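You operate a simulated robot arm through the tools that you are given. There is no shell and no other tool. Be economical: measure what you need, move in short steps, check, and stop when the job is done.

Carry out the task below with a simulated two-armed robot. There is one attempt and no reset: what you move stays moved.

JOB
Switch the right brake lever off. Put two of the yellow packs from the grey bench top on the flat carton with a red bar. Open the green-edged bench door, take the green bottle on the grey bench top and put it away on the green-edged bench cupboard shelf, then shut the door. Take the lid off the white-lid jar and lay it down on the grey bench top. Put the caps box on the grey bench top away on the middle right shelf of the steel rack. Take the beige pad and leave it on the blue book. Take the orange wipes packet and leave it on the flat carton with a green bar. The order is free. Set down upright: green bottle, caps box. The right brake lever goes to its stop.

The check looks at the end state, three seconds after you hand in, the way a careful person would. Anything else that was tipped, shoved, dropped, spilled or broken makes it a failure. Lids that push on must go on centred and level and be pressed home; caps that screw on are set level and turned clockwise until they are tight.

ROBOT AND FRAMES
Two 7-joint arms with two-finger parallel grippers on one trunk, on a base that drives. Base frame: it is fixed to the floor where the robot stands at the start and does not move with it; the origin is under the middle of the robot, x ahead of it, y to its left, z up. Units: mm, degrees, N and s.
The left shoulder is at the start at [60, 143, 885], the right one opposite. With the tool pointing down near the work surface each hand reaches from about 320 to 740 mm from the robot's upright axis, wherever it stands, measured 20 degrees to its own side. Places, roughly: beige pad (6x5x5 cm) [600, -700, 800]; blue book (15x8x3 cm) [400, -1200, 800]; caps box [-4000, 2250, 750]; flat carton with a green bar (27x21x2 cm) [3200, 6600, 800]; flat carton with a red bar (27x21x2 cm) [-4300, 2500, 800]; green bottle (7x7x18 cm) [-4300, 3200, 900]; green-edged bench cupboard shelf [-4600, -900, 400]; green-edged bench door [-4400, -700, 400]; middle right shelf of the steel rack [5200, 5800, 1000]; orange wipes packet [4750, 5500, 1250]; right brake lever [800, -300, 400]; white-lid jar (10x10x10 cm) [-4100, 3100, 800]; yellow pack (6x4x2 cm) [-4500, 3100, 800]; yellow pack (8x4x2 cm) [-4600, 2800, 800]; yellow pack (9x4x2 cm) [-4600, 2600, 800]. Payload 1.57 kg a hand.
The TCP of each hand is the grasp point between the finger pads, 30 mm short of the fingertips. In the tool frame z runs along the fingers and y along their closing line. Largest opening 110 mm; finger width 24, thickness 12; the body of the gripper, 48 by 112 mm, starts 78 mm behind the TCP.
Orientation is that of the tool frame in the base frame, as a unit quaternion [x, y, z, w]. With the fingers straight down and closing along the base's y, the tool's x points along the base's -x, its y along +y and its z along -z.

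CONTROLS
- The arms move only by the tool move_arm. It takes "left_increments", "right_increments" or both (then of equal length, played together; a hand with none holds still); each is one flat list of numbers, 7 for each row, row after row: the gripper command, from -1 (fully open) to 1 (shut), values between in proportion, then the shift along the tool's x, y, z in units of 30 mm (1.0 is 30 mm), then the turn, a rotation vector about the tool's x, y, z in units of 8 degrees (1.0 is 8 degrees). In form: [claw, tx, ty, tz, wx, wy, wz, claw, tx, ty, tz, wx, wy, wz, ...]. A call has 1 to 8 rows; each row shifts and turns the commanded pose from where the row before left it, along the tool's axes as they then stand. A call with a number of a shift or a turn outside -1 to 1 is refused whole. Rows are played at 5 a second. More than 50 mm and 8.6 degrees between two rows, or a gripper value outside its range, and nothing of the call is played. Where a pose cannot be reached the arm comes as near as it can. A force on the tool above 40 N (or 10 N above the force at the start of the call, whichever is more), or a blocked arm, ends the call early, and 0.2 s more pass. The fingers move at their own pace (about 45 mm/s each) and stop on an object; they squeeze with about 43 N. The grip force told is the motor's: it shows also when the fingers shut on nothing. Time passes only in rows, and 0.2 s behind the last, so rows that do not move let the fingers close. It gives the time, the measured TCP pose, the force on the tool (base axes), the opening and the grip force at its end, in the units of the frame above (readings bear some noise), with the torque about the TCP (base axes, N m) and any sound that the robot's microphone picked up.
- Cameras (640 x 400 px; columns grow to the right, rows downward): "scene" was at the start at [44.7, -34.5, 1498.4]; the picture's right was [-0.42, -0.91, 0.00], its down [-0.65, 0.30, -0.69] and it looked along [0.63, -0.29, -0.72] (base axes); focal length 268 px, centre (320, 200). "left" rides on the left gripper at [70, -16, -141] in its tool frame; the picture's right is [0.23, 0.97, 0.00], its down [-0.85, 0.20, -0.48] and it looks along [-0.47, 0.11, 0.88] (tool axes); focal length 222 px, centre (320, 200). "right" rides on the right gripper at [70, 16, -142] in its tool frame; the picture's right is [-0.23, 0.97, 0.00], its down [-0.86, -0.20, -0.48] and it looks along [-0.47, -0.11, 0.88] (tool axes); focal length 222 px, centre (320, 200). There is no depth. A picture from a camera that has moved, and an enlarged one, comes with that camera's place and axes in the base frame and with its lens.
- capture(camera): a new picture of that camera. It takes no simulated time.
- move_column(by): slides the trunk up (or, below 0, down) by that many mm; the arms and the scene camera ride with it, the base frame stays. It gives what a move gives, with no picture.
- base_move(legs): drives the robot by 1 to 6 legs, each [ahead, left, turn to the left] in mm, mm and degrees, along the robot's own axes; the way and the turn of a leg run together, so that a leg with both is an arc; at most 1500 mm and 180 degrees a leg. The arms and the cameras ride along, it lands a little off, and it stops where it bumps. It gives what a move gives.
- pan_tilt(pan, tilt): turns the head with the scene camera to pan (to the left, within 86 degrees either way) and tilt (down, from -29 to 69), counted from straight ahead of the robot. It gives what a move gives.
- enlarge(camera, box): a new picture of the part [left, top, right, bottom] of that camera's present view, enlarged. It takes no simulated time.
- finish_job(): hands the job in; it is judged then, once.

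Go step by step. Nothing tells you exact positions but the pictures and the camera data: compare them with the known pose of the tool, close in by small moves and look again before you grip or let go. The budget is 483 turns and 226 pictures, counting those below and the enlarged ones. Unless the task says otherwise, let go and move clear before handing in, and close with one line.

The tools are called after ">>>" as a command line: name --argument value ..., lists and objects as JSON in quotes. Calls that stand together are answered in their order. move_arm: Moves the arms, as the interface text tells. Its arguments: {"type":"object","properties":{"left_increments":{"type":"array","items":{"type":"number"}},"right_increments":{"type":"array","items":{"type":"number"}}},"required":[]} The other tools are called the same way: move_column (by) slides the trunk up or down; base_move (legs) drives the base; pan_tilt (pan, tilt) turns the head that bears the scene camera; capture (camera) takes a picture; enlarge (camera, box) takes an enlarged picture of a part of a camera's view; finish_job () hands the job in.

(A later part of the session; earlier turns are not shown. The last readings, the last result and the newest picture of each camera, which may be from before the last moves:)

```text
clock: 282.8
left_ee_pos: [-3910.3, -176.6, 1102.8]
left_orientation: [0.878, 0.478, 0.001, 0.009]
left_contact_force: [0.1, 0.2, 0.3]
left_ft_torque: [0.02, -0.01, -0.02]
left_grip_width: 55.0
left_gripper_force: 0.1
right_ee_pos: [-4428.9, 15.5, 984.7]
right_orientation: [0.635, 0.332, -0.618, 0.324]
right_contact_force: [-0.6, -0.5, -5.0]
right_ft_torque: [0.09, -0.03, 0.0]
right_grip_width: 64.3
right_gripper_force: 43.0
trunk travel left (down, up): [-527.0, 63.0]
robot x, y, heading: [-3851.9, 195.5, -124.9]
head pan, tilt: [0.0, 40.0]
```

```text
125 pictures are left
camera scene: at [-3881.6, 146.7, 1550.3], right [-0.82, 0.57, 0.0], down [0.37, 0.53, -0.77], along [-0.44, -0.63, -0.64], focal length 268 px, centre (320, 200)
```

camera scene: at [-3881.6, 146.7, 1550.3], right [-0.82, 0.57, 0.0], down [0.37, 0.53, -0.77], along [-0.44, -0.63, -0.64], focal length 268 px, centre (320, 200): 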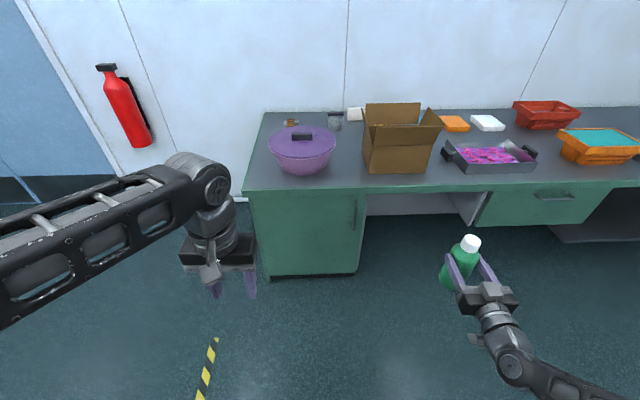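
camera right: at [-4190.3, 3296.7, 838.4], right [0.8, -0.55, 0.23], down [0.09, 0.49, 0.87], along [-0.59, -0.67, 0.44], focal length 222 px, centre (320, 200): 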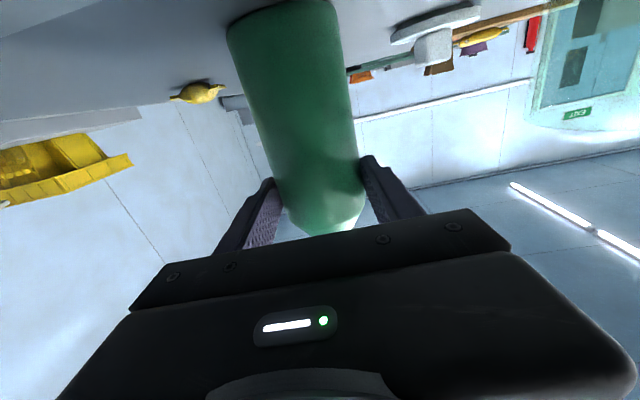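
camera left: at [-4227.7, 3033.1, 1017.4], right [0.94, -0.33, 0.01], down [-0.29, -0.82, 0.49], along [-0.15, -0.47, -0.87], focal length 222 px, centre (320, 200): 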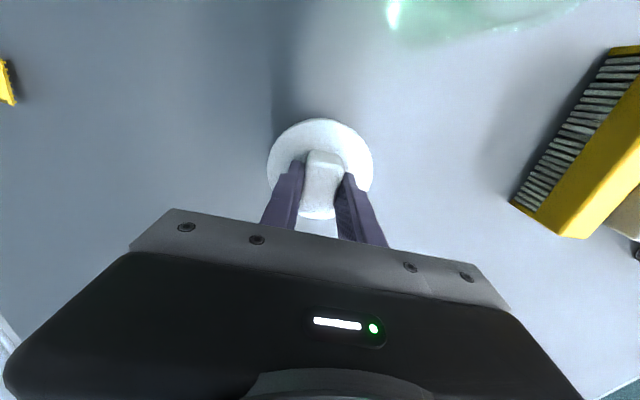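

The cupboard door with its vertical handle at right is in front. Zoom for detail.

>>> enlarge --camera "scene" --box '[230, 170, 410, 290]'

```text
3.33 times, centred on (320, 230) of scene
camera zoom: at [-3881.6, 146.7, 1550.3], right [-0.82, 0.57, 0.0], down [0.37, 0.53, -0.77], along [-0.44, -0.63, -0.64], focal length 894 px, centre (320, 100)
```

zoom: 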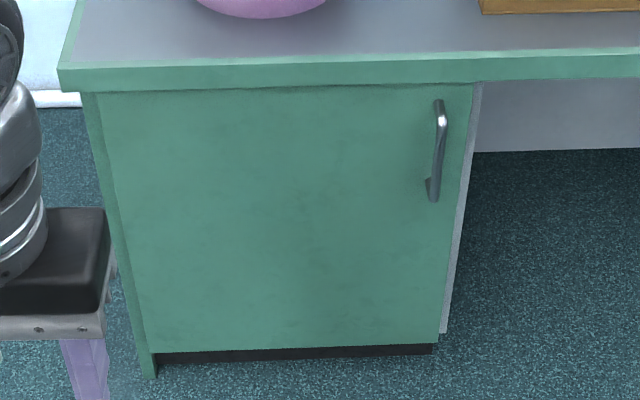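

Handle centre ≈ [-4569, -540, 655], door hinge at left ≈ [-4193, -832]. I bring the left hand forward and pitch it level.

>>> move_arm --left_increments '[-0.3, -1, 0, 0, 0, 0, 0, -0.3, -1, 0, 0, 0, 0, 0, -0.3, -1, 0, 0, 0, 0, 0, -0.3, -1, 0, 0, 0, 0, 0, -0.3, -1, 0, 0, 0, -1, 0, -0.3, 0, 0, 0, 0, -1, 0, -0.3, 0, 0, 0, 0, -1, 0, -0.3, 0, 0, 0, 0, -1, 0]'

>>> move_arm --left_increments '[-0.3, 0, 0, 0, 0, -1, 0, -0.3, 0, 0, 0, 0, -1, 0, -0.3, 0, 0, 0, 0, -1, 0, -0.3, 0, 0, 0, 0, -1, 0, -0.3, 0, 0, 0, 0, -1, 0, -0.3, 0, 0, 0, 0, -1, 0, -0.3, 0, 0, 0, 0, -1, 0, -0.3, 0, 0, 0, 0, -0.3, 0]'

>>> base_move --legs '[[0, 0, 2]]'

>>> move_column --by -390

>>> capture --camera "scene"

```text
clock: 284.6
left_ee_pos: [-3990.7, -302.3, 1103.1]
left_orientation: [0.844, 0.457, -0.243, 0.141]
left_contact_force: [0.0, -1.2, 0.1]
left_ft_torque: [0.0, 0.01, 0.02]
left_grip_width: 71.5
left_gripper_force: 0.1
right_ee_pos: [-4429.4, 16.0, 983.6]
right_orientation: [0.635, 0.332, -0.618, 0.324]
right_contact_force: [-0.3, 0.0, -3.9]
right_ft_torque: [0.06, -0.03, 0.02]
right_grip_width: 64.3
right_gripper_force: 43.0
trunk travel left (down, up): [-527.0, 63.0]
robot x, y, heading: [-3850.3, 191.3, -124.6]
head pan, tilt: [0.0, 40.0]
```

```text
clock: 286.4
left_ee_pos: [-4037.7, -345.3, 1130.7]
left_orientation: [-0.619, -0.329, 0.624, -0.345]
left_contact_force: [-0.2, 0.2, -0.1]
left_ft_torque: [-0.03, -0.02, -0.01]
left_grip_width: 71.8
left_gripper_force: 0.1
left hand out of reach, approached as far as the arm can: row 4, 5, 6, 7
right_ee_pos: [-4429.2, 14.8, 984.5]
right_orientation: [0.634, 0.332, -0.618, 0.325]
right_contact_force: [-1.0, 0.2, -4.6]
right_ft_torque: [0.08, -0.03, 0.0]
right_grip_width: 64.5
right_gripper_force: 43.2
trunk travel left (down, up): [-527.0, 63.0]
robot x, y, heading: [-3852.8, 194.2, -124.9]
head pan, tilt: [0.0, 40.0]
```

```text
clock: 287.2
left_ee_pos: [-4018.5, -352.3, 1130.7]
left_orientation: [-0.614, -0.341, 0.617, -0.356]
left_contact_force: [0.3, -0.7, -0.6]
left_ft_torque: [0.02, 0.02, 0.0]
left_grip_width: 71.6
left_gripper_force: 0.0
right_ee_pos: [-4422.7, -4.8, 983.4]
right_orientation: [0.628, 0.344, -0.612, 0.336]
right_contact_force: [-1.3, 0.3, -5.0]
right_ft_torque: [0.07, -0.03, -0.01]
right_grip_width: 64.6
right_gripper_force: 43.1
trunk travel left (down, up): [-527.0, 63.0]
robot x, y, heading: [-3851.5, 192.6, -122.9]
head pan, tilt: [0.0, 40.0]
```

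```text
clock: 291.0
left_ee_pos: [-4017.9, -351.3, 741.8]
left_orientation: [-0.614, -0.341, 0.617, -0.356]
left_contact_force: [0.0, 0.4, -0.5]
left_ft_torque: [0.03, 0.02, 0.02]
left_grip_width: 71.3
left_gripper_force: 0.2
right_ee_pos: [-4422.9, -5.2, 593.6]
right_orientation: [0.629, 0.342, -0.612, 0.334]
right_contact_force: [1.1, 1.7, -4.4]
right_ft_torque: [0.07, -0.06, 0.0]
right_grip_width: 64.4
right_gripper_force: 42.9
trunk travel left (down, up): [-137.0, 453.0]
robot x, y, heading: [-3853.6, 195.0, -122.9]
head pan, tilt: [0.0, 40.0]
```

```text
123 pictures are left
camera scene: at [-3879.9, 145.6, 1160.4], right [-0.84, 0.54, 0.0], down [0.35, 0.54, -0.77], along [-0.41, -0.64, -0.64], focal length 268 px, centre (320, 200)
```

scene: 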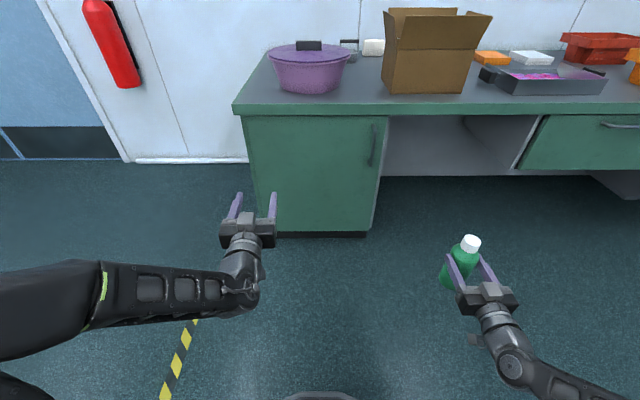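

Handle confirmed at ≈[-4572, -538, 650]. I lower the trunk 90, shift right and approach.

>>> move_column --by -92

>>> base_move --legs '[[0, -364, 0], [340, 0, 0]]'

>>> capture --camera "left"

>>> capture --camera "scene"

```text
clock: 292.2
left_ee_pos: [-4018.4, -352.1, 649.4]
left_orientation: [-0.613, -0.341, 0.617, -0.357]
left_contact_force: [0.7, 0.5, 0.4]
left_ft_torque: [-0.02, 0.01, 0.0]
left_grip_width: 71.3
left_gripper_force: 0.0
right_ee_pos: [-4422.4, -3.8, 502.0]
right_orientation: [0.629, 0.343, -0.612, 0.335]
right_contact_force: [-0.3, -0.7, -3.7]
right_ft_torque: [0.09, -0.03, 0.0]
right_grip_width: 64.3
right_gripper_force: 43.4
trunk travel left (down, up): [-45.0, 545.0]
robot x, y, heading: [-3851.4, 192.8, -122.5]
head pan, tilt: [0.0, 40.0]
```

```text
clock: 296.4
left_ee_pos: [-4509.7, -435.9, 648.3]
left_orientation: [-0.613, -0.341, 0.617, -0.357]
left_contact_force: [0.5, 0.1, -0.3]
left_ft_torque: [-0.04, 0.0, -0.02]
left_grip_width: 71.5
left_gripper_force: 0.0
right_ee_pos: [-4912.9, -89.6, 501.0]
right_orientation: [0.628, 0.343, -0.612, 0.335]
right_contact_force: [0.0, -0.3, -3.9]
right_ft_torque: [0.08, -0.09, -0.01]
right_grip_width: 64.5
right_gripper_force: 42.8
trunk travel left (down, up): [-45.0, 545.0]
robot x, y, heading: [-4342.1, 107.3, -122.9]
head pan, tilt: [0.0, 40.0]
```

```text
122 pictures are left
camera left: at [-4450.4, -306.6, 577.1], right [0.84, -0.5, -0.21], down [0.41, 0.33, 0.85], along [-0.36, -0.8, 0.48], focal length 222 px, centre (320, 200)
```

left: 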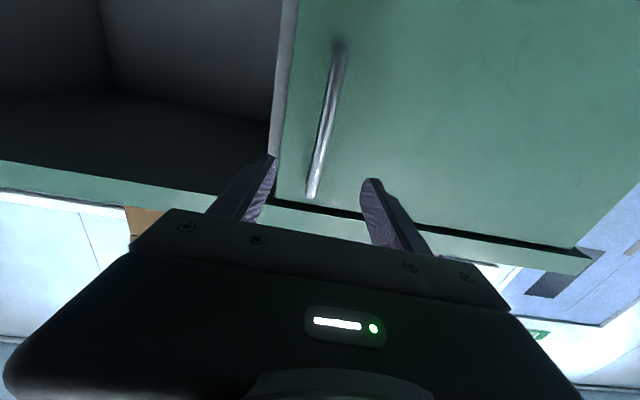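

```text
121 pictures are left
camera scene: at [-4371.2, 61.7, 1068.4], right [-0.84, 0.54, 0.0], down [0.35, 0.54, -0.77], along [-0.41, -0.64, -0.64], focal length 268 px, centre (320, 200)
```

scene: 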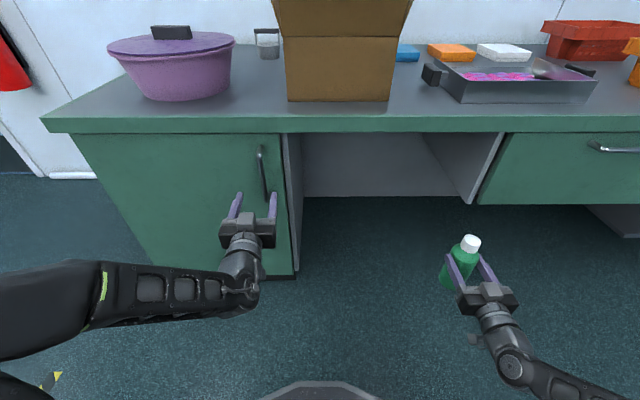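

The handle is centred between the fingers, ~119 mm ahead. Advance 108 mm and grip it.

>>> base_move --legs '[[108, 0, 0]]'

>>> capture --camera "left"

```text
clock: 297.6
left_ee_pos: [-4570.3, -528.8, 649.6]
left_orientation: [-0.614, -0.341, 0.617, -0.356]
left_contact_force: [0.0, 0.1, -0.4]
left_ft_torque: [-0.01, 0.03, -0.03]
left_grip_width: 71.6
left_gripper_force: 0.1
right_ee_pos: [-4973.6, -181.6, 501.7]
right_orientation: [0.63, 0.342, -0.612, 0.334]
right_contact_force: [-0.4, 0.0, -3.5]
right_ft_torque: [0.07, 0.0, -0.03]
right_grip_width: 64.5
right_gripper_force: 43.2
trunk travel left (down, up): [-45.0, 545.0]
robot x, y, heading: [-4404.0, 17.8, -122.4]
head pan, tilt: [0.0, 40.0]
```

```text
120 pictures are left
camera left: at [-4510.6, -399.1, 577.1], right [0.84, -0.51, -0.21], down [0.41, 0.33, 0.85], along [-0.36, -0.8, 0.48], focal length 222 px, centre (320, 200)
```

left: 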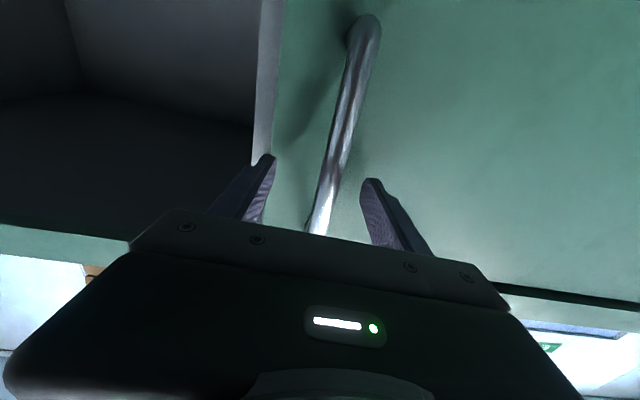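

The handle is between the pads. I close and pull the door open along its arc with the base.

>>> move_arm --left_increments '[1, 0, 0, 0, 0, 0, 0, 1, 0, 0, 0, 0, 0, 0, 1, 0, 0, 0, 0, 0, 0, 1, 0, 0, 0, 0, 0, 0]'

>>> base_move --legs '[[-50, 6, 0], [-49, 14, 0]]'

>>> capture --camera "scene"

```text
clock: 298.6
left_ee_pos: [-4566.3, -529.5, 649.2]
left_orientation: [-0.611, -0.344, 0.616, -0.358]
left_contact_force: [17.2, -7.9, 2.6]
left_ft_torque: [0.27, 0.3, 0.14]
left_grip_width: 16.1
left_gripper_force: 19.3
right_ee_pos: [-4973.5, -181.3, 502.6]
right_orientation: [0.628, 0.344, -0.612, 0.336]
right_contact_force: [-0.3, -0.6, -3.6]
right_ft_torque: [0.05, -0.06, 0.0]
right_grip_width: 64.4
right_gripper_force: 43.0
trunk travel left (down, up): [-45.0, 545.0]
robot x, y, heading: [-4402.8, 17.8, -122.6]
head pan, tilt: [0.0, 40.0]
```

```text
clock: 300.1
left_ee_pos: [-4495.6, -456.8, 648.6]
left_orientation: [-0.612, -0.344, 0.616, -0.358]
left_contact_force: [19.8, -22.3, 8.2]
left_ft_torque: [0.57, 0.52, 0.04]
left_grip_width: 15.8
left_gripper_force: 31.9
right_ee_pos: [-4901.9, -109.3, 501.6]
right_orientation: [0.628, 0.345, -0.612, 0.335]
right_contact_force: [-0.3, 0.0, -4.5]
right_ft_torque: [0.06, 0.0, 0.04]
right_grip_width: 64.3
right_gripper_force: 42.8
trunk travel left (down, up): [-45.0, 545.0]
robot x, y, heading: [-4332.3, 87.4, -123.0]
head pan, tilt: [0.0, 40.0]
```

```text
119 pictures are left
camera scene: at [-4358.8, 41.3, 1068.4], right [-0.84, 0.54, 0.0], down [0.35, 0.54, -0.77], along [-0.42, -0.64, -0.64], focal length 268 px, centre (320, 200)
```

scene: 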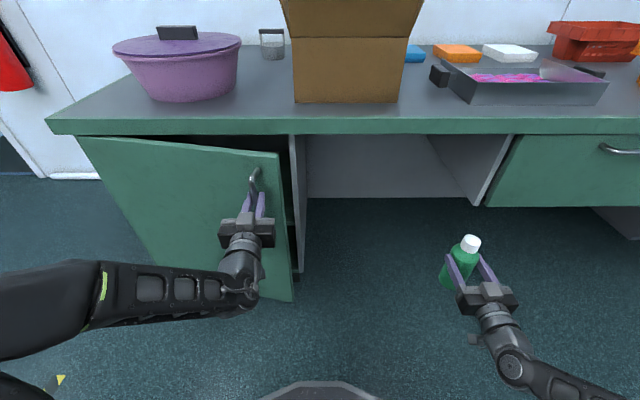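

Door opens. The side force says go more left; continue.

>>> base_move --legs '[[-45, 28, 0], [-43, 30, 0], [-40, 34, 0]]'

>>> capture --camera "scene"

```text
clock: 301.3
left_ee_pos: [-4455.6, -426.5, 648.4]
left_orientation: [-0.616, -0.336, 0.62, -0.351]
left_contact_force: [0.6, 0.4, 0.7]
left_ft_torque: [0.55, 0.66, -0.04]
left_grip_width: 15.9
left_gripper_force: 31.8
right_ee_pos: [-4852.4, -80.6, 500.0]
right_orientation: [0.631, 0.342, -0.611, 0.334]
right_contact_force: [-0.6, 0.2, -4.5]
right_ft_torque: [0.08, -0.04, -0.01]
right_grip_width: 64.4
right_gripper_force: 42.9
trunk travel left (down, up): [-45.0, 545.0]
robot x, y, heading: [-4279.4, 116.5, -122.9]
head pan, tilt: [0.0, 40.0]
stopped in leg 2: the force on the tool passed its limit at 41 N (the readings are from after the stop); the commanded pose is now the measured one
```

```text
118 pictures are left
camera scene: at [-4311.2, 66.8, 1068.4], right [-0.84, 0.54, 0.0], down [0.35, 0.54, -0.77], along [-0.42, -0.64, -0.64], focal length 268 px, centre (320, 200)
```

scene: 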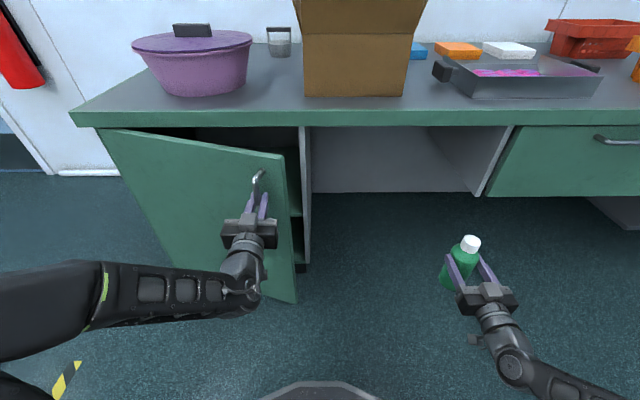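

I recompute the arc from the present handle position and continue in smaller legs.

>>> base_move --legs '[[-37, 19, 0], [-36, 22, 0], [-34, 25, 0]]'

```text
clock: 303.1
left_ee_pos: [-4344.0, -369.0, 650.3]
left_orientation: [-0.619, -0.332, 0.621, -0.349]
left_contact_force: [-12.1, 32.7, -6.0]
left_ft_torque: [0.67, 0.48, -0.09]
left_grip_width: 15.9
left_gripper_force: 31.6
right_ee_pos: [-4740.4, -28.4, 501.0]
right_orientation: [0.629, 0.342, -0.612, 0.335]
right_contact_force: [0.7, 0.8, -4.7]
right_ft_torque: [0.07, -0.06, 0.01]
right_grip_width: 64.3
right_gripper_force: 42.7
trunk travel left (down, up): [-45.0, 545.0]
robot x, y, heading: [-4170.9, 168.4, -123.0]
head pan, tilt: [0.0, 40.0]
```

Opening ~34°. The force shows the true radius is a bit larger; adjust and continue.

>>> base_move --legs '[[-44, 29, 0], [-34, 38, 0], [-31, 42, 0]]'

>>> capture --camera "scene"

```text
clock: 305.1
left_ee_pos: [-4193.9, -336.8, 648.4]
left_orientation: [-0.619, -0.332, 0.621, -0.348]
left_contact_force: [0.3, -3.7, 8.1]
left_ft_torque: [0.1, 0.8, -0.05]
left_grip_width: 16.1
left_gripper_force: 31.5
right_ee_pos: [-4589.2, 4.1, 501.3]
right_orientation: [0.63, 0.342, -0.612, 0.334]
right_contact_force: [-0.8, -1.1, -4.3]
right_ft_torque: [0.08, -0.03, 0.02]
right_grip_width: 64.4
right_gripper_force: 42.9
trunk travel left (down, up): [-45.0, 545.0]
robot x, y, heading: [-4020.2, 199.7, -122.9]
head pan, tilt: [0.0, 40.0]
```

```text
117 pictures are left
camera scene: at [-4046.6, 153.3, 1068.4], right [-0.84, 0.54, 0.0], down [0.35, 0.54, -0.77], along [-0.42, -0.64, -0.64], focal length 268 px, centre (320, 200)
```

scene: 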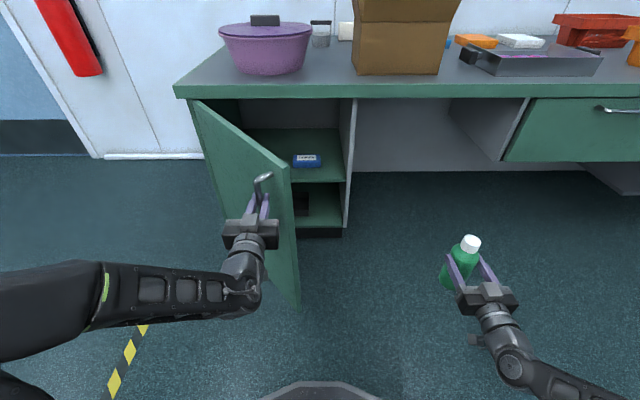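

The door is ~52° open, with a shelf carrying a small blue box inside. Continue to about 70°.

>>> base_move --legs '[[-25, 45, 0], [-21, 47, 0], [-16, 49, 0]]'

>>> capture --camera "scene"

```text
clock: 307.1
left_ee_pos: [-4042.0, -361.2, 649.8]
left_orientation: [-0.619, -0.332, 0.621, -0.348]
left_contact_force: [3.6, 14.5, -1.2]
left_ft_torque: [0.59, 0.53, 0.07]
left_grip_width: 16.2
left_gripper_force: 31.1
right_ee_pos: [-4437.3, -19.8, 502.1]
right_orientation: [0.63, 0.343, -0.611, 0.335]
right_contact_force: [0.3, 0.3, -4.8]
right_ft_torque: [0.06, -0.02, 0.0]
right_grip_width: 64.4
right_gripper_force: 43.3
trunk travel left (down, up): [-45.0, 545.0]
robot x, y, heading: [-3863.1, 171.3, -122.8]
head pan, tilt: [0.0, 40.0]
```

```text
116 pictures are left
camera scene: at [-3895.0, 129.6, 1068.4], right [-0.84, 0.54, 0.0], down [0.35, 0.54, -0.77], along [-0.42, -0.64, -0.64], focal length 268 px, centre (320, 200)
```

scene: 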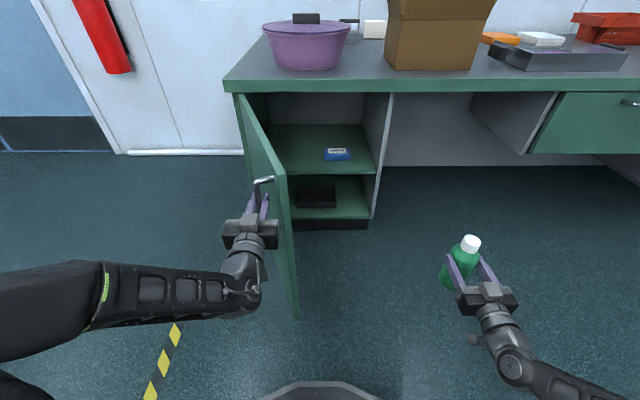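

Door at ~70°. To give the right arm more room I swing it further to ~90°, orbiting the robot with the handle.

>>> base_move --legs '[[-21, 81, -5], [-21, 81, -5], [-21, 81, -5]]'

>>> capture --camera "scene"

```text
clock: 309.6
left_ee_pos: [-3950.3, -405.3, 648.4]
left_orientation: [-0.657, -0.247, 0.662, -0.262]
left_contact_force: [10.8, 17.9, -1.1]
left_ft_torque: [0.65, 0.45, 0.03]
left_grip_width: 15.8
left_gripper_force: 31.3
right_ee_pos: [-4243.8, 28.8, 501.4]
right_orientation: [0.669, 0.255, -0.652, 0.251]
right_contact_force: [0.1, 0.5, -3.8]
right_ft_torque: [0.03, -0.07, -0.02]
right_grip_width: 64.2
right_gripper_force: 43.1
trunk travel left (down, up): [-45.0, 545.0]
robot x, y, heading: [-3638.4, 67.2, -138.0]
head pan, tilt: [0.0, 40.0]
```

```text
115 pictures are left
camera scene: at [-3679.8, 29.7, 1068.4], right [-0.67, 0.75, 0.0], down [0.48, 0.43, -0.77], along [-0.57, -0.51, -0.64], focal length 268 px, centre (320, 200)
```

scene: 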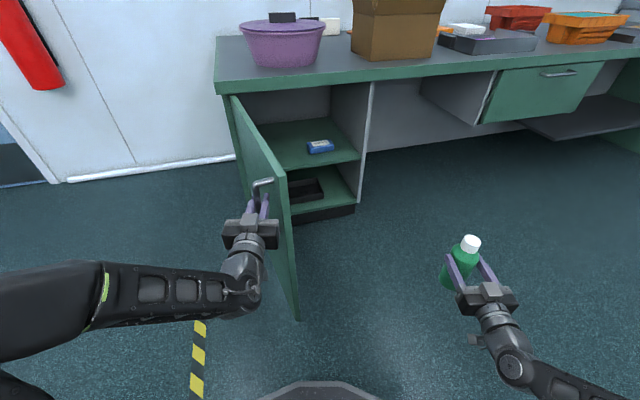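

Door ~82°. One more step, then release the handle and back off slightly.

>>> base_move --legs '[[-21, 81, -5]]'

>>> move_arm --left_increments '[0.4, 0, 0, 0, 0, 0, 0, 0.4, 0, 0, 0, 0, 0, 0]'

>>> capture --camera "left"

```text
clock: 310.6
left_ee_pos: [-3923.5, -425.0, 648.2]
left_orientation: [-0.667, -0.218, 0.672, -0.234]
left_contact_force: [13.0, 20.3, 0.1]
left_ft_torque: [0.66, 0.41, 0.09]
left_grip_width: 16.0
left_gripper_force: 31.4
right_ee_pos: [-4177.5, 31.0, 501.5]
right_orientation: [0.68, 0.225, -0.661, 0.221]
right_contact_force: [-0.8, 0.8, -4.4]
right_ft_torque: [0.04, -0.02, 0.0]
right_grip_width: 64.1
right_gripper_force: 43.5
trunk travel left (down, up): [-45.0, 545.0]
robot x, y, heading: [-3573.1, 15.9, -142.9]
head pan, tilt: [0.0, 40.0]
```

```text
clock: 311.2
left_ee_pos: [-3924.1, -425.3, 648.0]
left_orientation: [-0.668, -0.219, 0.672, -0.233]
left_contact_force: [-1.0, -0.3, 0.2]
left_ft_torque: [0.03, 0.01, -0.01]
left_grip_width: 33.1
left_gripper_force: 0.2
right_ee_pos: [-4177.7, 30.6, 501.0]
right_orientation: [0.68, 0.226, -0.662, 0.221]
right_contact_force: [-0.3, 0.3, -4.5]
right_ft_torque: [0.05, -0.03, 0.02]
right_grip_width: 64.2
right_gripper_force: 42.7
trunk travel left (down, up): [-45.0, 545.0]
robot x, y, heading: [-3572.0, 14.4, -143.2]
head pan, tilt: [0.0, 40.0]
```

```text
114 pictures are left
camera left: at [-3821.5, -327.9, 576.7], right [0.59, -0.78, -0.21], down [0.5, 0.15, 0.85], along [-0.63, -0.61, 0.48], focal length 222 px, centre (320, 200)
```

left: 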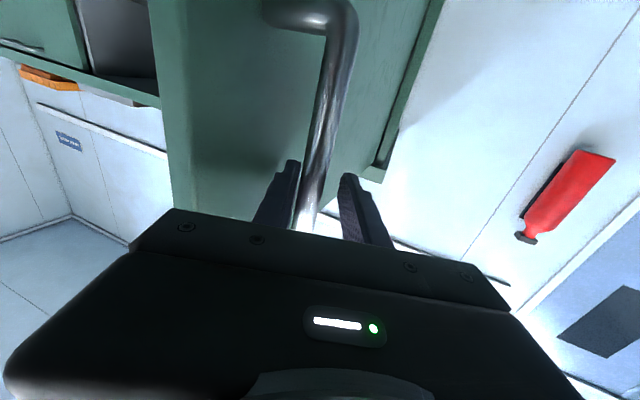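

Still around the handle; since I want the door well out of the way, I re-close and swing it wider.

>>> move_arm --left_increments '[1, 0, 0, 0, 0, 0, 0, 1, 0, 0, 0, 0, 0, 0]'

>>> base_move --legs '[[-21, 81, -5], [-21, 81, -5], [-21, 81, -5], [-21, 81, -5]]'

>>> capture --camera "scene"

```text
clock: 311.8
left_ee_pos: [-3924.1, -424.4, 647.6]
left_orientation: [-0.668, -0.219, 0.672, -0.233]
left_contact_force: [1.9, 0.9, -0.5]
left_ft_torque: [0.24, 0.42, 0.03]
left_grip_width: 15.9
left_gripper_force: 21.3
right_ee_pos: [-4177.4, 31.2, 501.1]
right_orientation: [0.68, 0.227, -0.661, 0.222]
right_contact_force: [-0.3, -0.2, -3.8]
right_ft_torque: [0.06, -0.08, -0.03]
right_grip_width: 64.1
right_gripper_force: 43.3
trunk travel left (down, up): [-45.0, 545.0]
robot x, y, heading: [-3571.5, 15.9, -143.3]
head pan, tilt: [0.0, 40.0]
```

```text
clock: 313.9
left_ee_pos: [-3872.2, -471.8, 648.8]
left_orientation: [-0.684, -0.158, 0.692, -0.169]
left_contact_force: [6.3, 4.3, 5.0]
left_ft_torque: [1.0, -0.46, 0.78]
left_grip_width: 15.9
left_gripper_force: 31.3
right_ee_pos: [-4038.6, 22.2, 500.4]
right_orientation: [0.699, 0.161, -0.678, 0.158]
right_contact_force: [0.3, -0.3, -3.6]
right_ft_torque: [0.03, -0.05, 0.04]
right_grip_width: 64.0
right_gripper_force: 43.5
trunk travel left (down, up): [-45.0, 545.0]
robot x, y, heading: [-3449.2, -101.9, -153.6]
head pan, tilt: [0.0, 40.0]
stopped in leg 3: the force on the tool passed its limit at 43 N (the readings are from after the stop); the commanded pose is now the measured one
```

```text
113 pictures are left
camera scene: at [-3495.0, -127.2, 1068.5], right [-0.44, 0.9, 0.0], down [0.58, 0.28, -0.77], along [-0.69, -0.34, -0.64], focal length 268 px, centre (320, 200)
```

scene: 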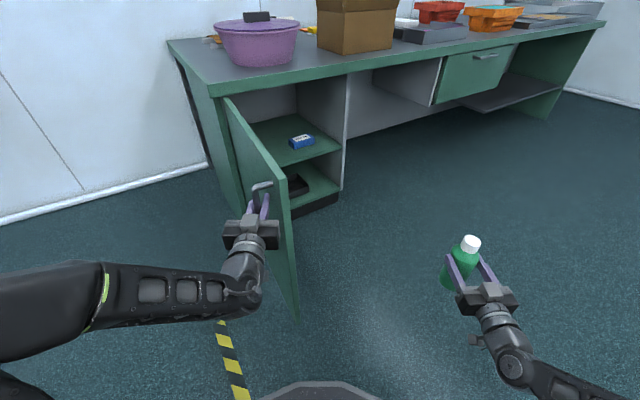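

Door stops at ~93°, fine. I release the handle, back away, and re-fold the left arm out of the way.

>>> move_arm --left_increments '[0.4, 0, 0, 0, 0, 0, 0, 0.4, 0, 0, 0, 0, 0, 0]'

>>> base_move --legs '[[-170, 0, 0]]'

>>> capture --camera "scene"

```text
clock: 314.5
left_ee_pos: [-3872.2, -474.5, 648.7]
left_orientation: [-0.684, -0.159, 0.691, -0.17]
left_contact_force: [-2.2, -9.1, 4.6]
left_ft_torque: [0.33, 0.4, 2.03]
left_grip_width: 26.8
left_gripper_force: 0.1
right_ee_pos: [-4038.9, 22.2, 501.6]
right_orientation: [0.699, 0.164, -0.678, 0.16]
right_contact_force: [0.0, -0.5, -4.1]
right_ft_torque: [0.07, -0.07, -0.02]
right_grip_width: 64.1
right_gripper_force: 43.3
trunk travel left (down, up): [-45.0, 545.0]
robot x, y, heading: [-3446.9, -101.8, -153.5]
head pan, tilt: [0.0, 40.0]
```

```text
clock: 316.0
left_ee_pos: [-3719.9, -398.9, 647.3]
left_orientation: [-0.685, -0.157, 0.691, -0.17]
left_contact_force: [-0.2, 0.3, -0.1]
left_ft_torque: [0.01, 0.01, 0.02]
left_grip_width: 33.2
left_gripper_force: 0.0
right_ee_pos: [-3887.1, 96.8, 500.7]
right_orientation: [0.699, 0.163, -0.678, 0.16]
right_contact_force: [-0.9, 0.3, -3.9]
right_ft_torque: [0.08, -0.05, -0.02]
right_grip_width: 64.3
right_gripper_force: 42.7
trunk travel left (down, up): [-45.0, 545.0]
robot x, y, heading: [-3295.6, -25.9, -153.8]
head pan, tilt: [0.0, 40.0]
```

```text
112 pictures are left
camera scene: at [-3343.8, -52.6, 1068.4], right [-0.44, 0.9, 0.0], down [0.58, 0.29, -0.77], along [-0.69, -0.34, -0.64], focal length 268 px, centre (320, 200)
```

scene: 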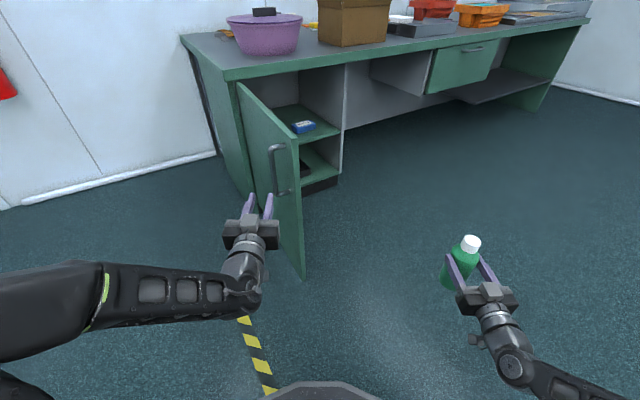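

Now I move clear, turn to about −87°, fold the left arm down/out and extend the right hand.

>>> base_move --legs '[[-27, -517, 0], [0, 0, 67]]'

>>> move_arm --left_increments '[0, 0, 0, 0, 0, 1, 0, 0, 0, 0, 0, 0, 1, 0, 0, 0, 0, 0, 0, 1, 0, 0, 0, 0, 0, 0, 1, 0, 0, 0, 0, 0, 0, 1, 0, 0, 0, 0, 0, 0, 1, 0, 0, 0, 0, 0, 0, 1, 0, 0, 0, 0, 0, 0, 1, 0]' --right_increments '[0.8, 0, 0, 0.7, 0, 0, 0, 0.8, 0, 0, 0.7, 0, 0, 0, 0.8, 0, 0, 0.7, 0, 0, 0, 0.8, 0, 0, 0.7, 0, 0, 0, 0.8, 0, 0, 0.7, 0, 0, 0, 0.8, 0, 0, 0.7, 0, 0, 0, 0.8, 0, 0, 0.7, 0, 0, 0, 0.8, 0, 0, 0.7, 0, 0, 0]'

>>> move_arm --left_increments '[0, 0.5, 0.8, 0, 0, 1, 0, 0, 0.7, 0.8, 0, 0, 1, 0, 0, 0.8, 0.8, 0, 0, 1, 0, 0, 0.8, 0.8, 0, 0, 0.2, 0, 0, 0.8, 0.8, 0, 0, 0, 0, 0, 0.8, 0.8, 0, 0, 0, 0, 0, 0.8, 0.8, 0, 0, 0, 0, 0, 0.8, 0.8, 0, 0, 0, 0]'

>>> capture --camera "scene"

```text
clock: 321.9
left_ee_pos: [-3320.1, -94.0, 648.8]
left_orientation: [0.483, 0.51, -0.481, 0.524]
left_contact_force: [0.0, 0.3, 0.0]
left_ft_torque: [0.0, 0.0, 0.0]
left_grip_width: 32.7
left_gripper_force: 0.1
right_ee_pos: [-3840.0, -55.8, 501.5]
right_orientation: [0.491, 0.524, -0.475, 0.509]
right_contact_force: [0.0, -0.1, -4.7]
right_ft_torque: [0.1, -0.01, -0.03]
right_grip_width: 64.0
right_gripper_force: 43.0
trunk travel left (down, up): [-45.0, 545.0]
robot x, y, heading: [-3496.8, 439.8, -86.2]
head pan, tilt: [0.0, 40.0]
```

```text
clock: 323.7
left_ee_pos: [-3319.1, -93.7, 648.6]
left_orientation: [0.665, 0.71, -0.153, 0.173]
left_contact_force: [-0.7, 0.0, 0.1]
left_ft_torque: [-0.02, 0.01, 0.02]
left_grip_width: 55.1
left_gripper_force: 0.0
right_ee_pos: [-3828.6, -223.6, 494.1]
right_orientation: [0.492, 0.523, -0.476, 0.508]
right_contact_force: [1.1, 0.2, -3.5]
right_ft_torque: [0.1, 0.01, 0.0]
right_grip_width: 64.5
right_gripper_force: 43.1
trunk travel left (down, up): [-45.0, 545.0]
robot x, y, heading: [-3498.6, 438.7, -86.3]
head pan, tilt: [0.0, 40.0]
```

```text
clock: 325.5
left_ee_pos: [-3138.7, 97.0, 629.3]
left_orientation: [0.682, 0.731, -0.001, 0.012]
left_contact_force: [0.2, -0.3, -0.7]
left_ft_torque: [0.05, -0.03, -0.03]
left_grip_width: 54.9
left_gripper_force: 0.1
right_ee_pos: [-3828.0, -224.4, 494.1]
right_orientation: [0.491, 0.523, -0.476, 0.509]
right_contact_force: [0.5, -0.6, -4.6]
right_ft_torque: [0.07, 0.02, -0.02]
right_grip_width: 64.4
right_gripper_force: 43.3
trunk travel left (down, up): [-45.0, 545.0]
robot x, y, heading: [-3496.4, 444.2, -86.2]
head pan, tilt: [0.0, 40.0]
```

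```text
111 pictures are left
camera scene: at [-3492.5, 385.3, 1068.4], right [-1.0, -0.06, 0.0], down [-0.04, 0.64, -0.77], along [0.05, -0.76, -0.64], focal length 268 px, centre (320, 200)
```

scene: 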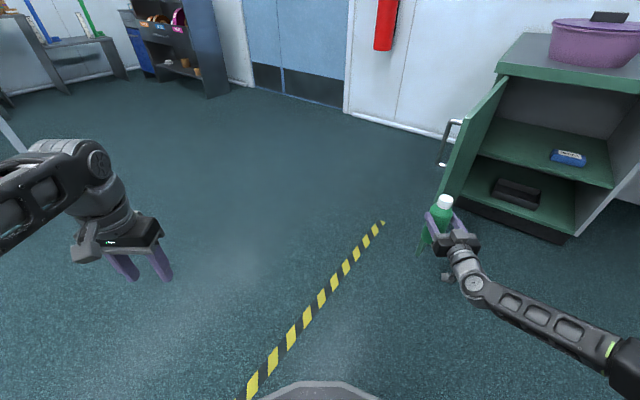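

The right arm is extended with the bottle upright. I tuck the left hand a bit more, raise 51 mm, and move in front of the opening.

>>> move_arm --left_increments '[0, 0.9, 0.6, 0, 0, 0, 0, 0, 0.9, 0.6, 0, 0, 0, 0, 0, 0.9, 0.6, 0, 0, 0, 0]'

>>> move_column --by 51

>>> base_move --legs '[[0, -651, 0], [276, 0, 0]]'

>>> pan_tilt --pan -25 --tilt 45

>>> capture --camera "scene"

>>> capture --camera "right"

```text
clock: 326.3
left_ee_pos: [-3091.5, 180.1, 628.1]
left_orientation: [0.682, 0.732, -0.002, 0.011]
left_contact_force: [0.0, -0.3, -0.4]
left_ft_torque: [-0.04, 0.04, -0.01]
left_grip_width: 55.1
left_gripper_force: 0.1
right_ee_pos: [-3828.1, -224.7, 494.8]
right_orientation: [0.492, 0.522, -0.476, 0.508]
right_contact_force: [0.1, -1.2, -4.8]
right_ft_torque: [0.06, 0.02, 0.01]
right_grip_width: 64.4
right_gripper_force: 43.0
trunk travel left (down, up): [-45.0, 545.0]
robot x, y, heading: [-3499.7, 436.2, -86.4]
head pan, tilt: [0.0, 40.0]
```

```text
clock: 327.2
left_ee_pos: [-3091.5, 179.8, 679.8]
left_orientation: [0.681, 0.732, -0.002, 0.011]
left_contact_force: [-0.5, 0.6, 0.6]
left_ft_torque: [0.02, 0.05, -0.01]
left_grip_width: 55.0
left_gripper_force: 0.0
right_ee_pos: [-3828.1, -224.9, 545.0]
right_orientation: [0.491, 0.523, -0.476, 0.509]
right_contact_force: [0.4, 0.6, -4.6]
right_ft_torque: [0.07, 0.0, 0.01]
right_grip_width: 64.2
right_gripper_force: 42.4
trunk travel left (down, up): [-96.0, 494.0]
robot x, y, heading: [-3498.9, 444.2, -86.2]
head pan, tilt: [0.0, 40.0]
```

```text
clock: 332.4
left_ee_pos: [-3731.7, -136.2, 681.4]
left_orientation: [0.685, 0.729, -0.001, 0.012]
left_contact_force: [-0.1, 0.3, 0.1]
left_ft_torque: [-0.02, -0.03, 0.0]
left_grip_width: 55.0
left_gripper_force: 0.0
right_ee_pos: [-4470.5, -536.3, 545.9]
right_orientation: [0.494, 0.521, -0.477, 0.507]
right_contact_force: [-0.2, 0.1, -4.2]
right_ft_torque: [0.11, 0.03, -0.01]
right_grip_width: 64.5
right_gripper_force: 43.0
trunk travel left (down, up): [-96.0, 494.0]
robot x, y, heading: [-4133.6, 126.2, -86.7]
head pan, tilt: [0.0, 40.0]
```

```text
clock: 333.3
left_ee_pos: [-3731.1, -137.8, 680.3]
left_orientation: [0.685, 0.729, -0.001, 0.012]
left_contact_force: [0.3, 0.4, 0.1]
left_ft_torque: [-0.01, 0.0, 0.0]
left_grip_width: 55.0
left_gripper_force: 0.1
right_ee_pos: [-4472.0, -537.1, 546.0]
right_orientation: [0.493, 0.521, -0.478, 0.507]
right_contact_force: [-0.1, 0.0, -3.8]
right_ft_torque: [0.11, -0.01, 0.01]
right_grip_width: 64.3
right_gripper_force: 42.5
trunk travel left (down, up): [-96.0, 494.0]
robot x, y, heading: [-4136.9, 125.7, -86.8]
head pan, tilt: [-25.0, 45.0]
```

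```text
110 pictures are left
camera scene: at [-4165.3, 80.6, 1112.1], right [-0.93, 0.37, 0.0], down [0.26, 0.66, -0.71], along [-0.26, -0.66, -0.71], focal length 268 px, centre (320, 200)
```

scene: 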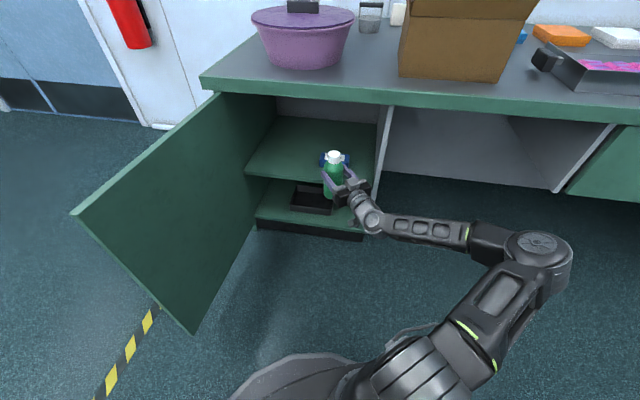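

```text
109 pictures are left
camera right: at [-4463.3, -391.6, 480.3], right [0.97, 0.05, 0.23], down [-0.23, 0.44, 0.87], along [-0.06, -0.9, 0.44], focal length 222 px, centre (320, 200)
```

right: 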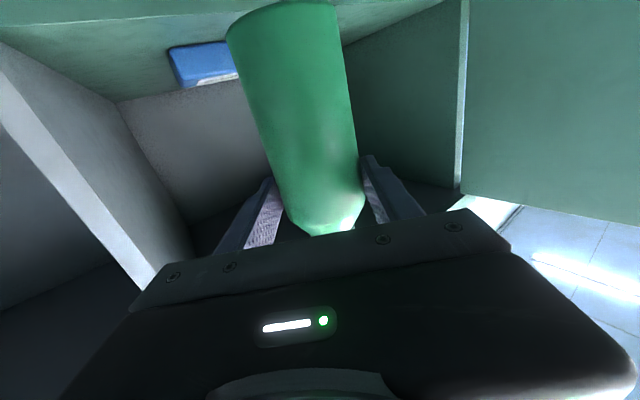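

Path is clear. Advance with a 15 mm left bias, watching clearance.

>>> base_move --legs '[[160, 15, 0]]'

>>> capture --camera "scene"

>>> capture --camera "right"

```text
clock: 334.7
left_ee_pos: [-3706.8, -292.8, 680.5]
left_orientation: [0.684, 0.73, 0.0, 0.012]
left_contact_force: [0.4, -0.2, -0.3]
left_ft_torque: [0.0, 0.0, 0.02]
left_grip_width: 54.9
left_gripper_force: 0.1
right_ee_pos: [-4445.4, -693.2, 546.2]
right_orientation: [0.493, 0.522, -0.477, 0.507]
right_contact_force: [0.8, -0.5, -3.8]
right_ft_torque: [0.0, 0.02, -0.01]
right_grip_width: 64.1
right_gripper_force: 43.2
trunk travel left (down, up): [-96.0, 494.0]
robot x, y, heading: [-4110.0, -29.7, -86.7]
head pan, tilt: [-25.0, 45.0]
```

```text
108 pictures are left
camera scene: at [-4140.9, -76.2, 1112.1], right [-0.93, 0.37, 0.0], down [0.26, 0.66, -0.71], along [-0.26, -0.66, -0.71], focal length 268 px, centre (320, 200)
```

scene: 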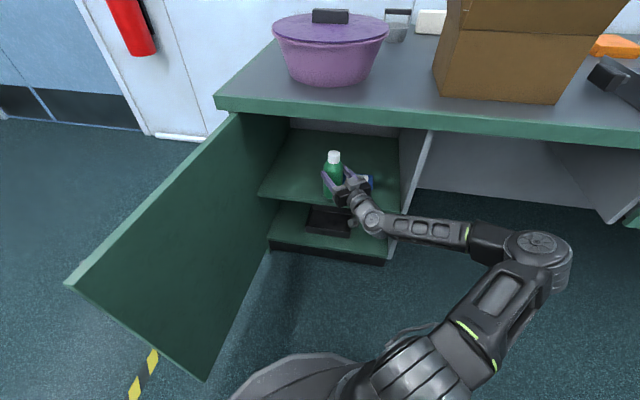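

```text
107 pictures are left
camera right: at [-4437.8, -549.2, 480.3], right [0.97, 0.05, 0.23], down [-0.23, 0.44, 0.87], along [-0.06, -0.9, 0.44], focal length 222 px, centre (320, 200)
```

right: 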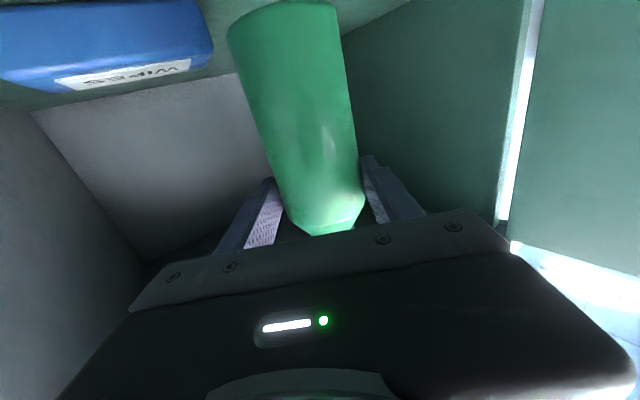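

Box stays ~20 mm to the right. Advance 95 mm more, then lower.

>>> base_move --legs '[[95, 4, 0]]'

>>> capture --camera "right"

>>> enlarge --camera "scene" --box '[240, 110, 440, 235]'

```text
clock: 335.8
left_ee_pos: [-3696.7, -386.6, 679.9]
left_orientation: [0.683, 0.73, -0.002, 0.012]
left_contact_force: [-0.7, -0.1, 0.5]
left_ft_torque: [-0.01, 0.04, 0.0]
left_grip_width: 55.0
left_gripper_force: 0.0
right_ee_pos: [-4434.3, -787.6, 546.6]
right_orientation: [0.493, 0.521, -0.478, 0.508]
right_contact_force: [0.2, 0.0, -3.0]
right_ft_torque: [0.09, -0.04, 0.0]
right_grip_width: 64.5
right_gripper_force: 43.0
trunk travel left (down, up): [-96.0, 494.0]
robot x, y, heading: [-4101.4, -127.5, -86.6]
head pan, tilt: [-25.0, 45.0]
```

```text
106 pictures are left
camera right: at [-4427.9, -643.9, 480.3], right [0.97, 0.05, 0.23], down [-0.23, 0.44, 0.87], along [-0.06, -0.9, 0.44], focal length 222 px, centre (320, 200)
```

right: 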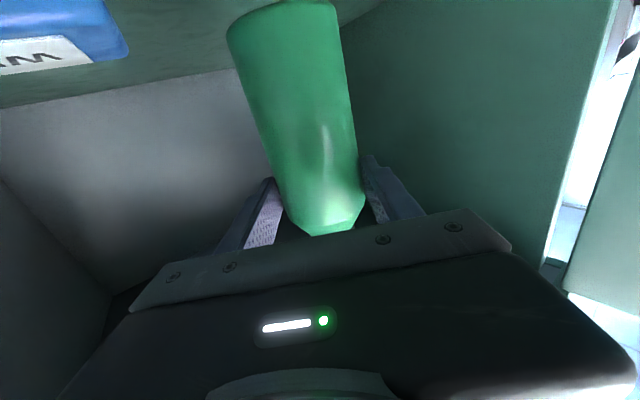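

```text
3.20 times, centred on (340, 172) of scene
camera zoom: at [-4131.4, -170.7, 1112.1], right [-0.93, 0.37, 0.0], down [0.26, 0.66, -0.71], along [-0.26, -0.66, -0.71], focal length 858 px, centre (256, 288)
```

zoom: 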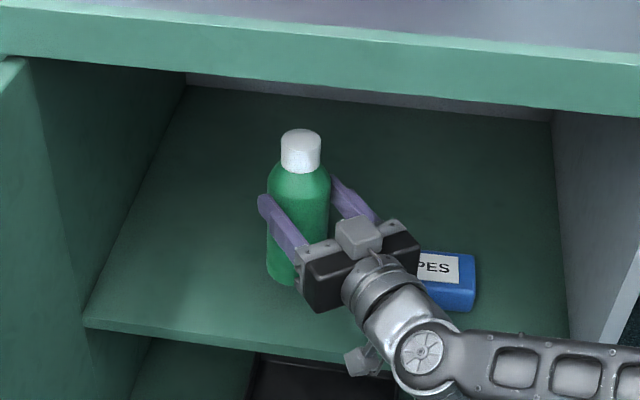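

Good spot. Lower by trunk until the bottle stands.

>>> move_column --by -24

>>> enlarge --camera "scene" --box '[240, 110, 440, 235]'

>>> move_column --by -5

```text
clock: 336.5
left_ee_pos: [-3696.0, -387.4, 656.2]
left_orientation: [0.684, 0.73, -0.002, 0.012]
left_contact_force: [-0.6, 0.7, -0.7]
left_ft_torque: [-0.01, -0.03, -0.01]
left_grip_width: 55.1
left_gripper_force: 0.0
right_ee_pos: [-4435.0, -789.2, 521.7]
right_orientation: [0.493, 0.522, -0.477, 0.507]
right_contact_force: [-0.3, -0.7, -5.1]
right_ft_torque: [0.11, 0.04, -0.02]
right_grip_width: 64.2
right_gripper_force: 42.7
trunk travel left (down, up): [-72.0, 518.0]
robot x, y, heading: [-4099.2, -122.3, -86.7]
head pan, tilt: [-25.0, 45.0]
```

```text
3.20 times, centred on (340, 172) of scene
camera zoom: at [-4131.4, -170.8, 1088.1], right [-0.93, 0.37, 0.0], down [0.26, 0.66, -0.71], along [-0.26, -0.66, -0.71], focal length 858 px, centre (256, 288)
```

zoom: 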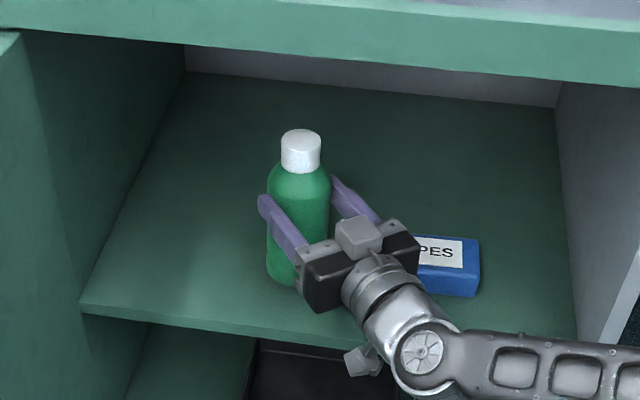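

```text
clock: 337.1
left_ee_pos: [-3696.5, -386.6, 651.7]
left_orientation: [0.683, 0.73, -0.002, 0.011]
left_contact_force: [0.9, 0.6, -0.4]
left_ft_torque: [-0.03, 0.01, 0.0]
left_grip_width: 54.9
left_gripper_force: 0.1
right_ee_pos: [-4435.2, -787.8, 515.8]
right_orientation: [0.492, 0.522, -0.477, 0.508]
right_contact_force: [0.2, 0.2, -3.0]
right_ft_torque: [0.1, 0.03, 0.03]
right_grip_width: 64.2
right_gripper_force: 42.8
trunk travel left (down, up): [-67.0, 523.0]
robot x, y, heading: [-4101.6, -122.9, -86.7]
head pan, tilt: [-25.0, 45.0]
```

>>> move_column --by -5

>>> move_column --by -4

>>> move_column --by -4

```text
clock: 337.6
left_ee_pos: [-3696.1, -388.0, 646.6]
left_orientation: [0.683, 0.73, -0.001, 0.012]
left_contact_force: [0.8, 0.0, -0.7]
left_ft_torque: [-0.03, -0.02, -0.02]
left_grip_width: 54.8
left_gripper_force: 0.1
right_ee_pos: [-4435.0, -787.8, 510.7]
right_orientation: [0.492, 0.522, -0.476, 0.508]
right_contact_force: [-0.6, 0.3, -3.2]
right_ft_torque: [0.07, -0.01, -0.01]
right_grip_width: 64.4
right_gripper_force: 43.4
trunk travel left (down, up): [-62.0, 528.0]
robot x, y, heading: [-4103.0, -123.7, -86.5]
head pan, tilt: [-25.0, 45.0]
```

```text
clock: 338.1
left_ee_pos: [-3696.7, -387.6, 642.1]
left_orientation: [0.683, 0.73, -0.002, 0.012]
left_contact_force: [0.5, -0.2, 0.0]
left_ft_torque: [0.0, 0.03, -0.02]
left_grip_width: 55.0
left_gripper_force: 0.1
right_ee_pos: [-4434.9, -788.1, 507.8]
right_orientation: [0.493, 0.521, -0.478, 0.507]
right_contact_force: [0.2, 0.2, -3.3]
right_ft_torque: [0.07, 0.01, -0.02]
right_grip_width: 63.9
right_gripper_force: 42.9
trunk travel left (down, up): [-58.0, 532.0]
robot x, y, heading: [-4101.1, -125.0, -86.7]
head pan, tilt: [-25.0, 45.0]
```

```text
clock: 338.7
left_ee_pos: [-3696.2, -387.6, 638.7]
left_orientation: [0.684, 0.73, -0.002, 0.012]
left_contact_force: [0.3, 0.7, 0.3]
left_ft_torque: [-0.02, 0.04, -0.02]
left_grip_width: 55.0
left_gripper_force: 0.0
right_ee_pos: [-4434.3, -787.5, 505.6]
right_orientation: [0.491, 0.521, -0.478, 0.508]
right_contact_force: [0.1, 0.6, 1.9]
right_ft_torque: [-0.24, 0.11, -0.02]
right_grip_width: 64.6
right_gripper_force: 43.0
trunk travel left (down, up): [-54.0, 536.0]
robot x, y, heading: [-4102.2, -126.7, -86.6]
head pan, tilt: [-25.0, 45.0]
```

Contact begins (weight gone). One more millimetre or two, then release and withdraw straight back.

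>>> move_column --by -2

>>> move_arm --right_increments '[0.1, 0, 0, 0, 0, 0, 0, -0.3, 0, 0, 0, 0, 0, 0, -0.5, 0, 0, 0, 0, 0, 0]'

>>> capture --camera "right"

>>> enlarge --camera "scene" --box '[240, 110, 440, 235]'

```text
clock: 339.2
left_ee_pos: [-3695.5, -386.0, 637.2]
left_orientation: [0.683, 0.73, -0.001, 0.012]
left_contact_force: [-0.1, 0.3, 0.1]
left_ft_torque: [0.01, -0.01, -0.01]
left_grip_width: 55.1
left_gripper_force: 0.0
right_ee_pos: [-4434.7, -787.7, 504.1]
right_orientation: [0.491, 0.52, -0.479, 0.508]
right_contact_force: [-1.5, 2.5, 14.8]
right_ft_torque: [0.41, 0.12, 0.0]
right_grip_width: 64.2
right_gripper_force: 43.1
trunk travel left (down, up): [-52.0, 538.0]
robot x, y, heading: [-4097.3, -125.5, -86.6]
head pan, tilt: [-25.0, 45.0]
```

```text
clock: 340.0
left_ee_pos: [-3695.9, -386.5, 635.2]
left_orientation: [0.683, 0.73, -0.002, 0.012]
left_contact_force: [-0.6, -0.1, -0.2]
left_ft_torque: [0.0, 0.0, 0.02]
left_grip_width: 54.9
left_gripper_force: 0.0
right_ee_pos: [-4433.9, -788.0, 501.5]
right_orientation: [0.493, 0.522, -0.476, 0.508]
right_contact_force: [0.3, -0.3, -0.2]
right_ft_torque: [-0.01, -0.04, -0.01]
right_grip_width: 82.5
right_gripper_force: 0.1
trunk travel left (down, up): [-52.0, 538.0]
robot x, y, heading: [-4099.7, -119.8, -86.7]
head pan, tilt: [-25.0, 45.0]
```

```text
103 pictures are left
camera right: at [-4427.7, -643.7, 436.0], right [0.97, 0.05, 0.23], down [-0.23, 0.44, 0.87], along [-0.06, -0.9, 0.44], focal length 222 px, centre (320, 200)
```

right: 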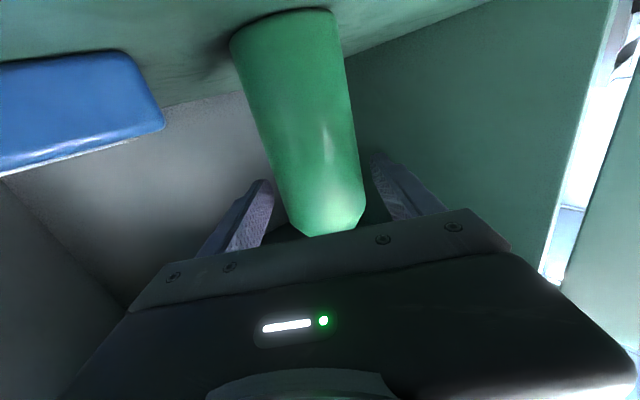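

```text
3.20 times, centred on (340, 172) of scene
camera zoom: at [-4131.2, -170.6, 1068.1], right [-0.93, 0.37, 0.0], down [0.26, 0.66, -0.71], along [-0.26, -0.66, -0.71], focal length 858 px, centre (256, 288)
```

zoom: 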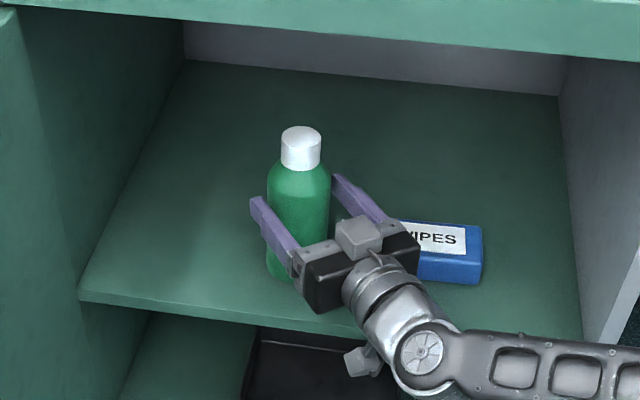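

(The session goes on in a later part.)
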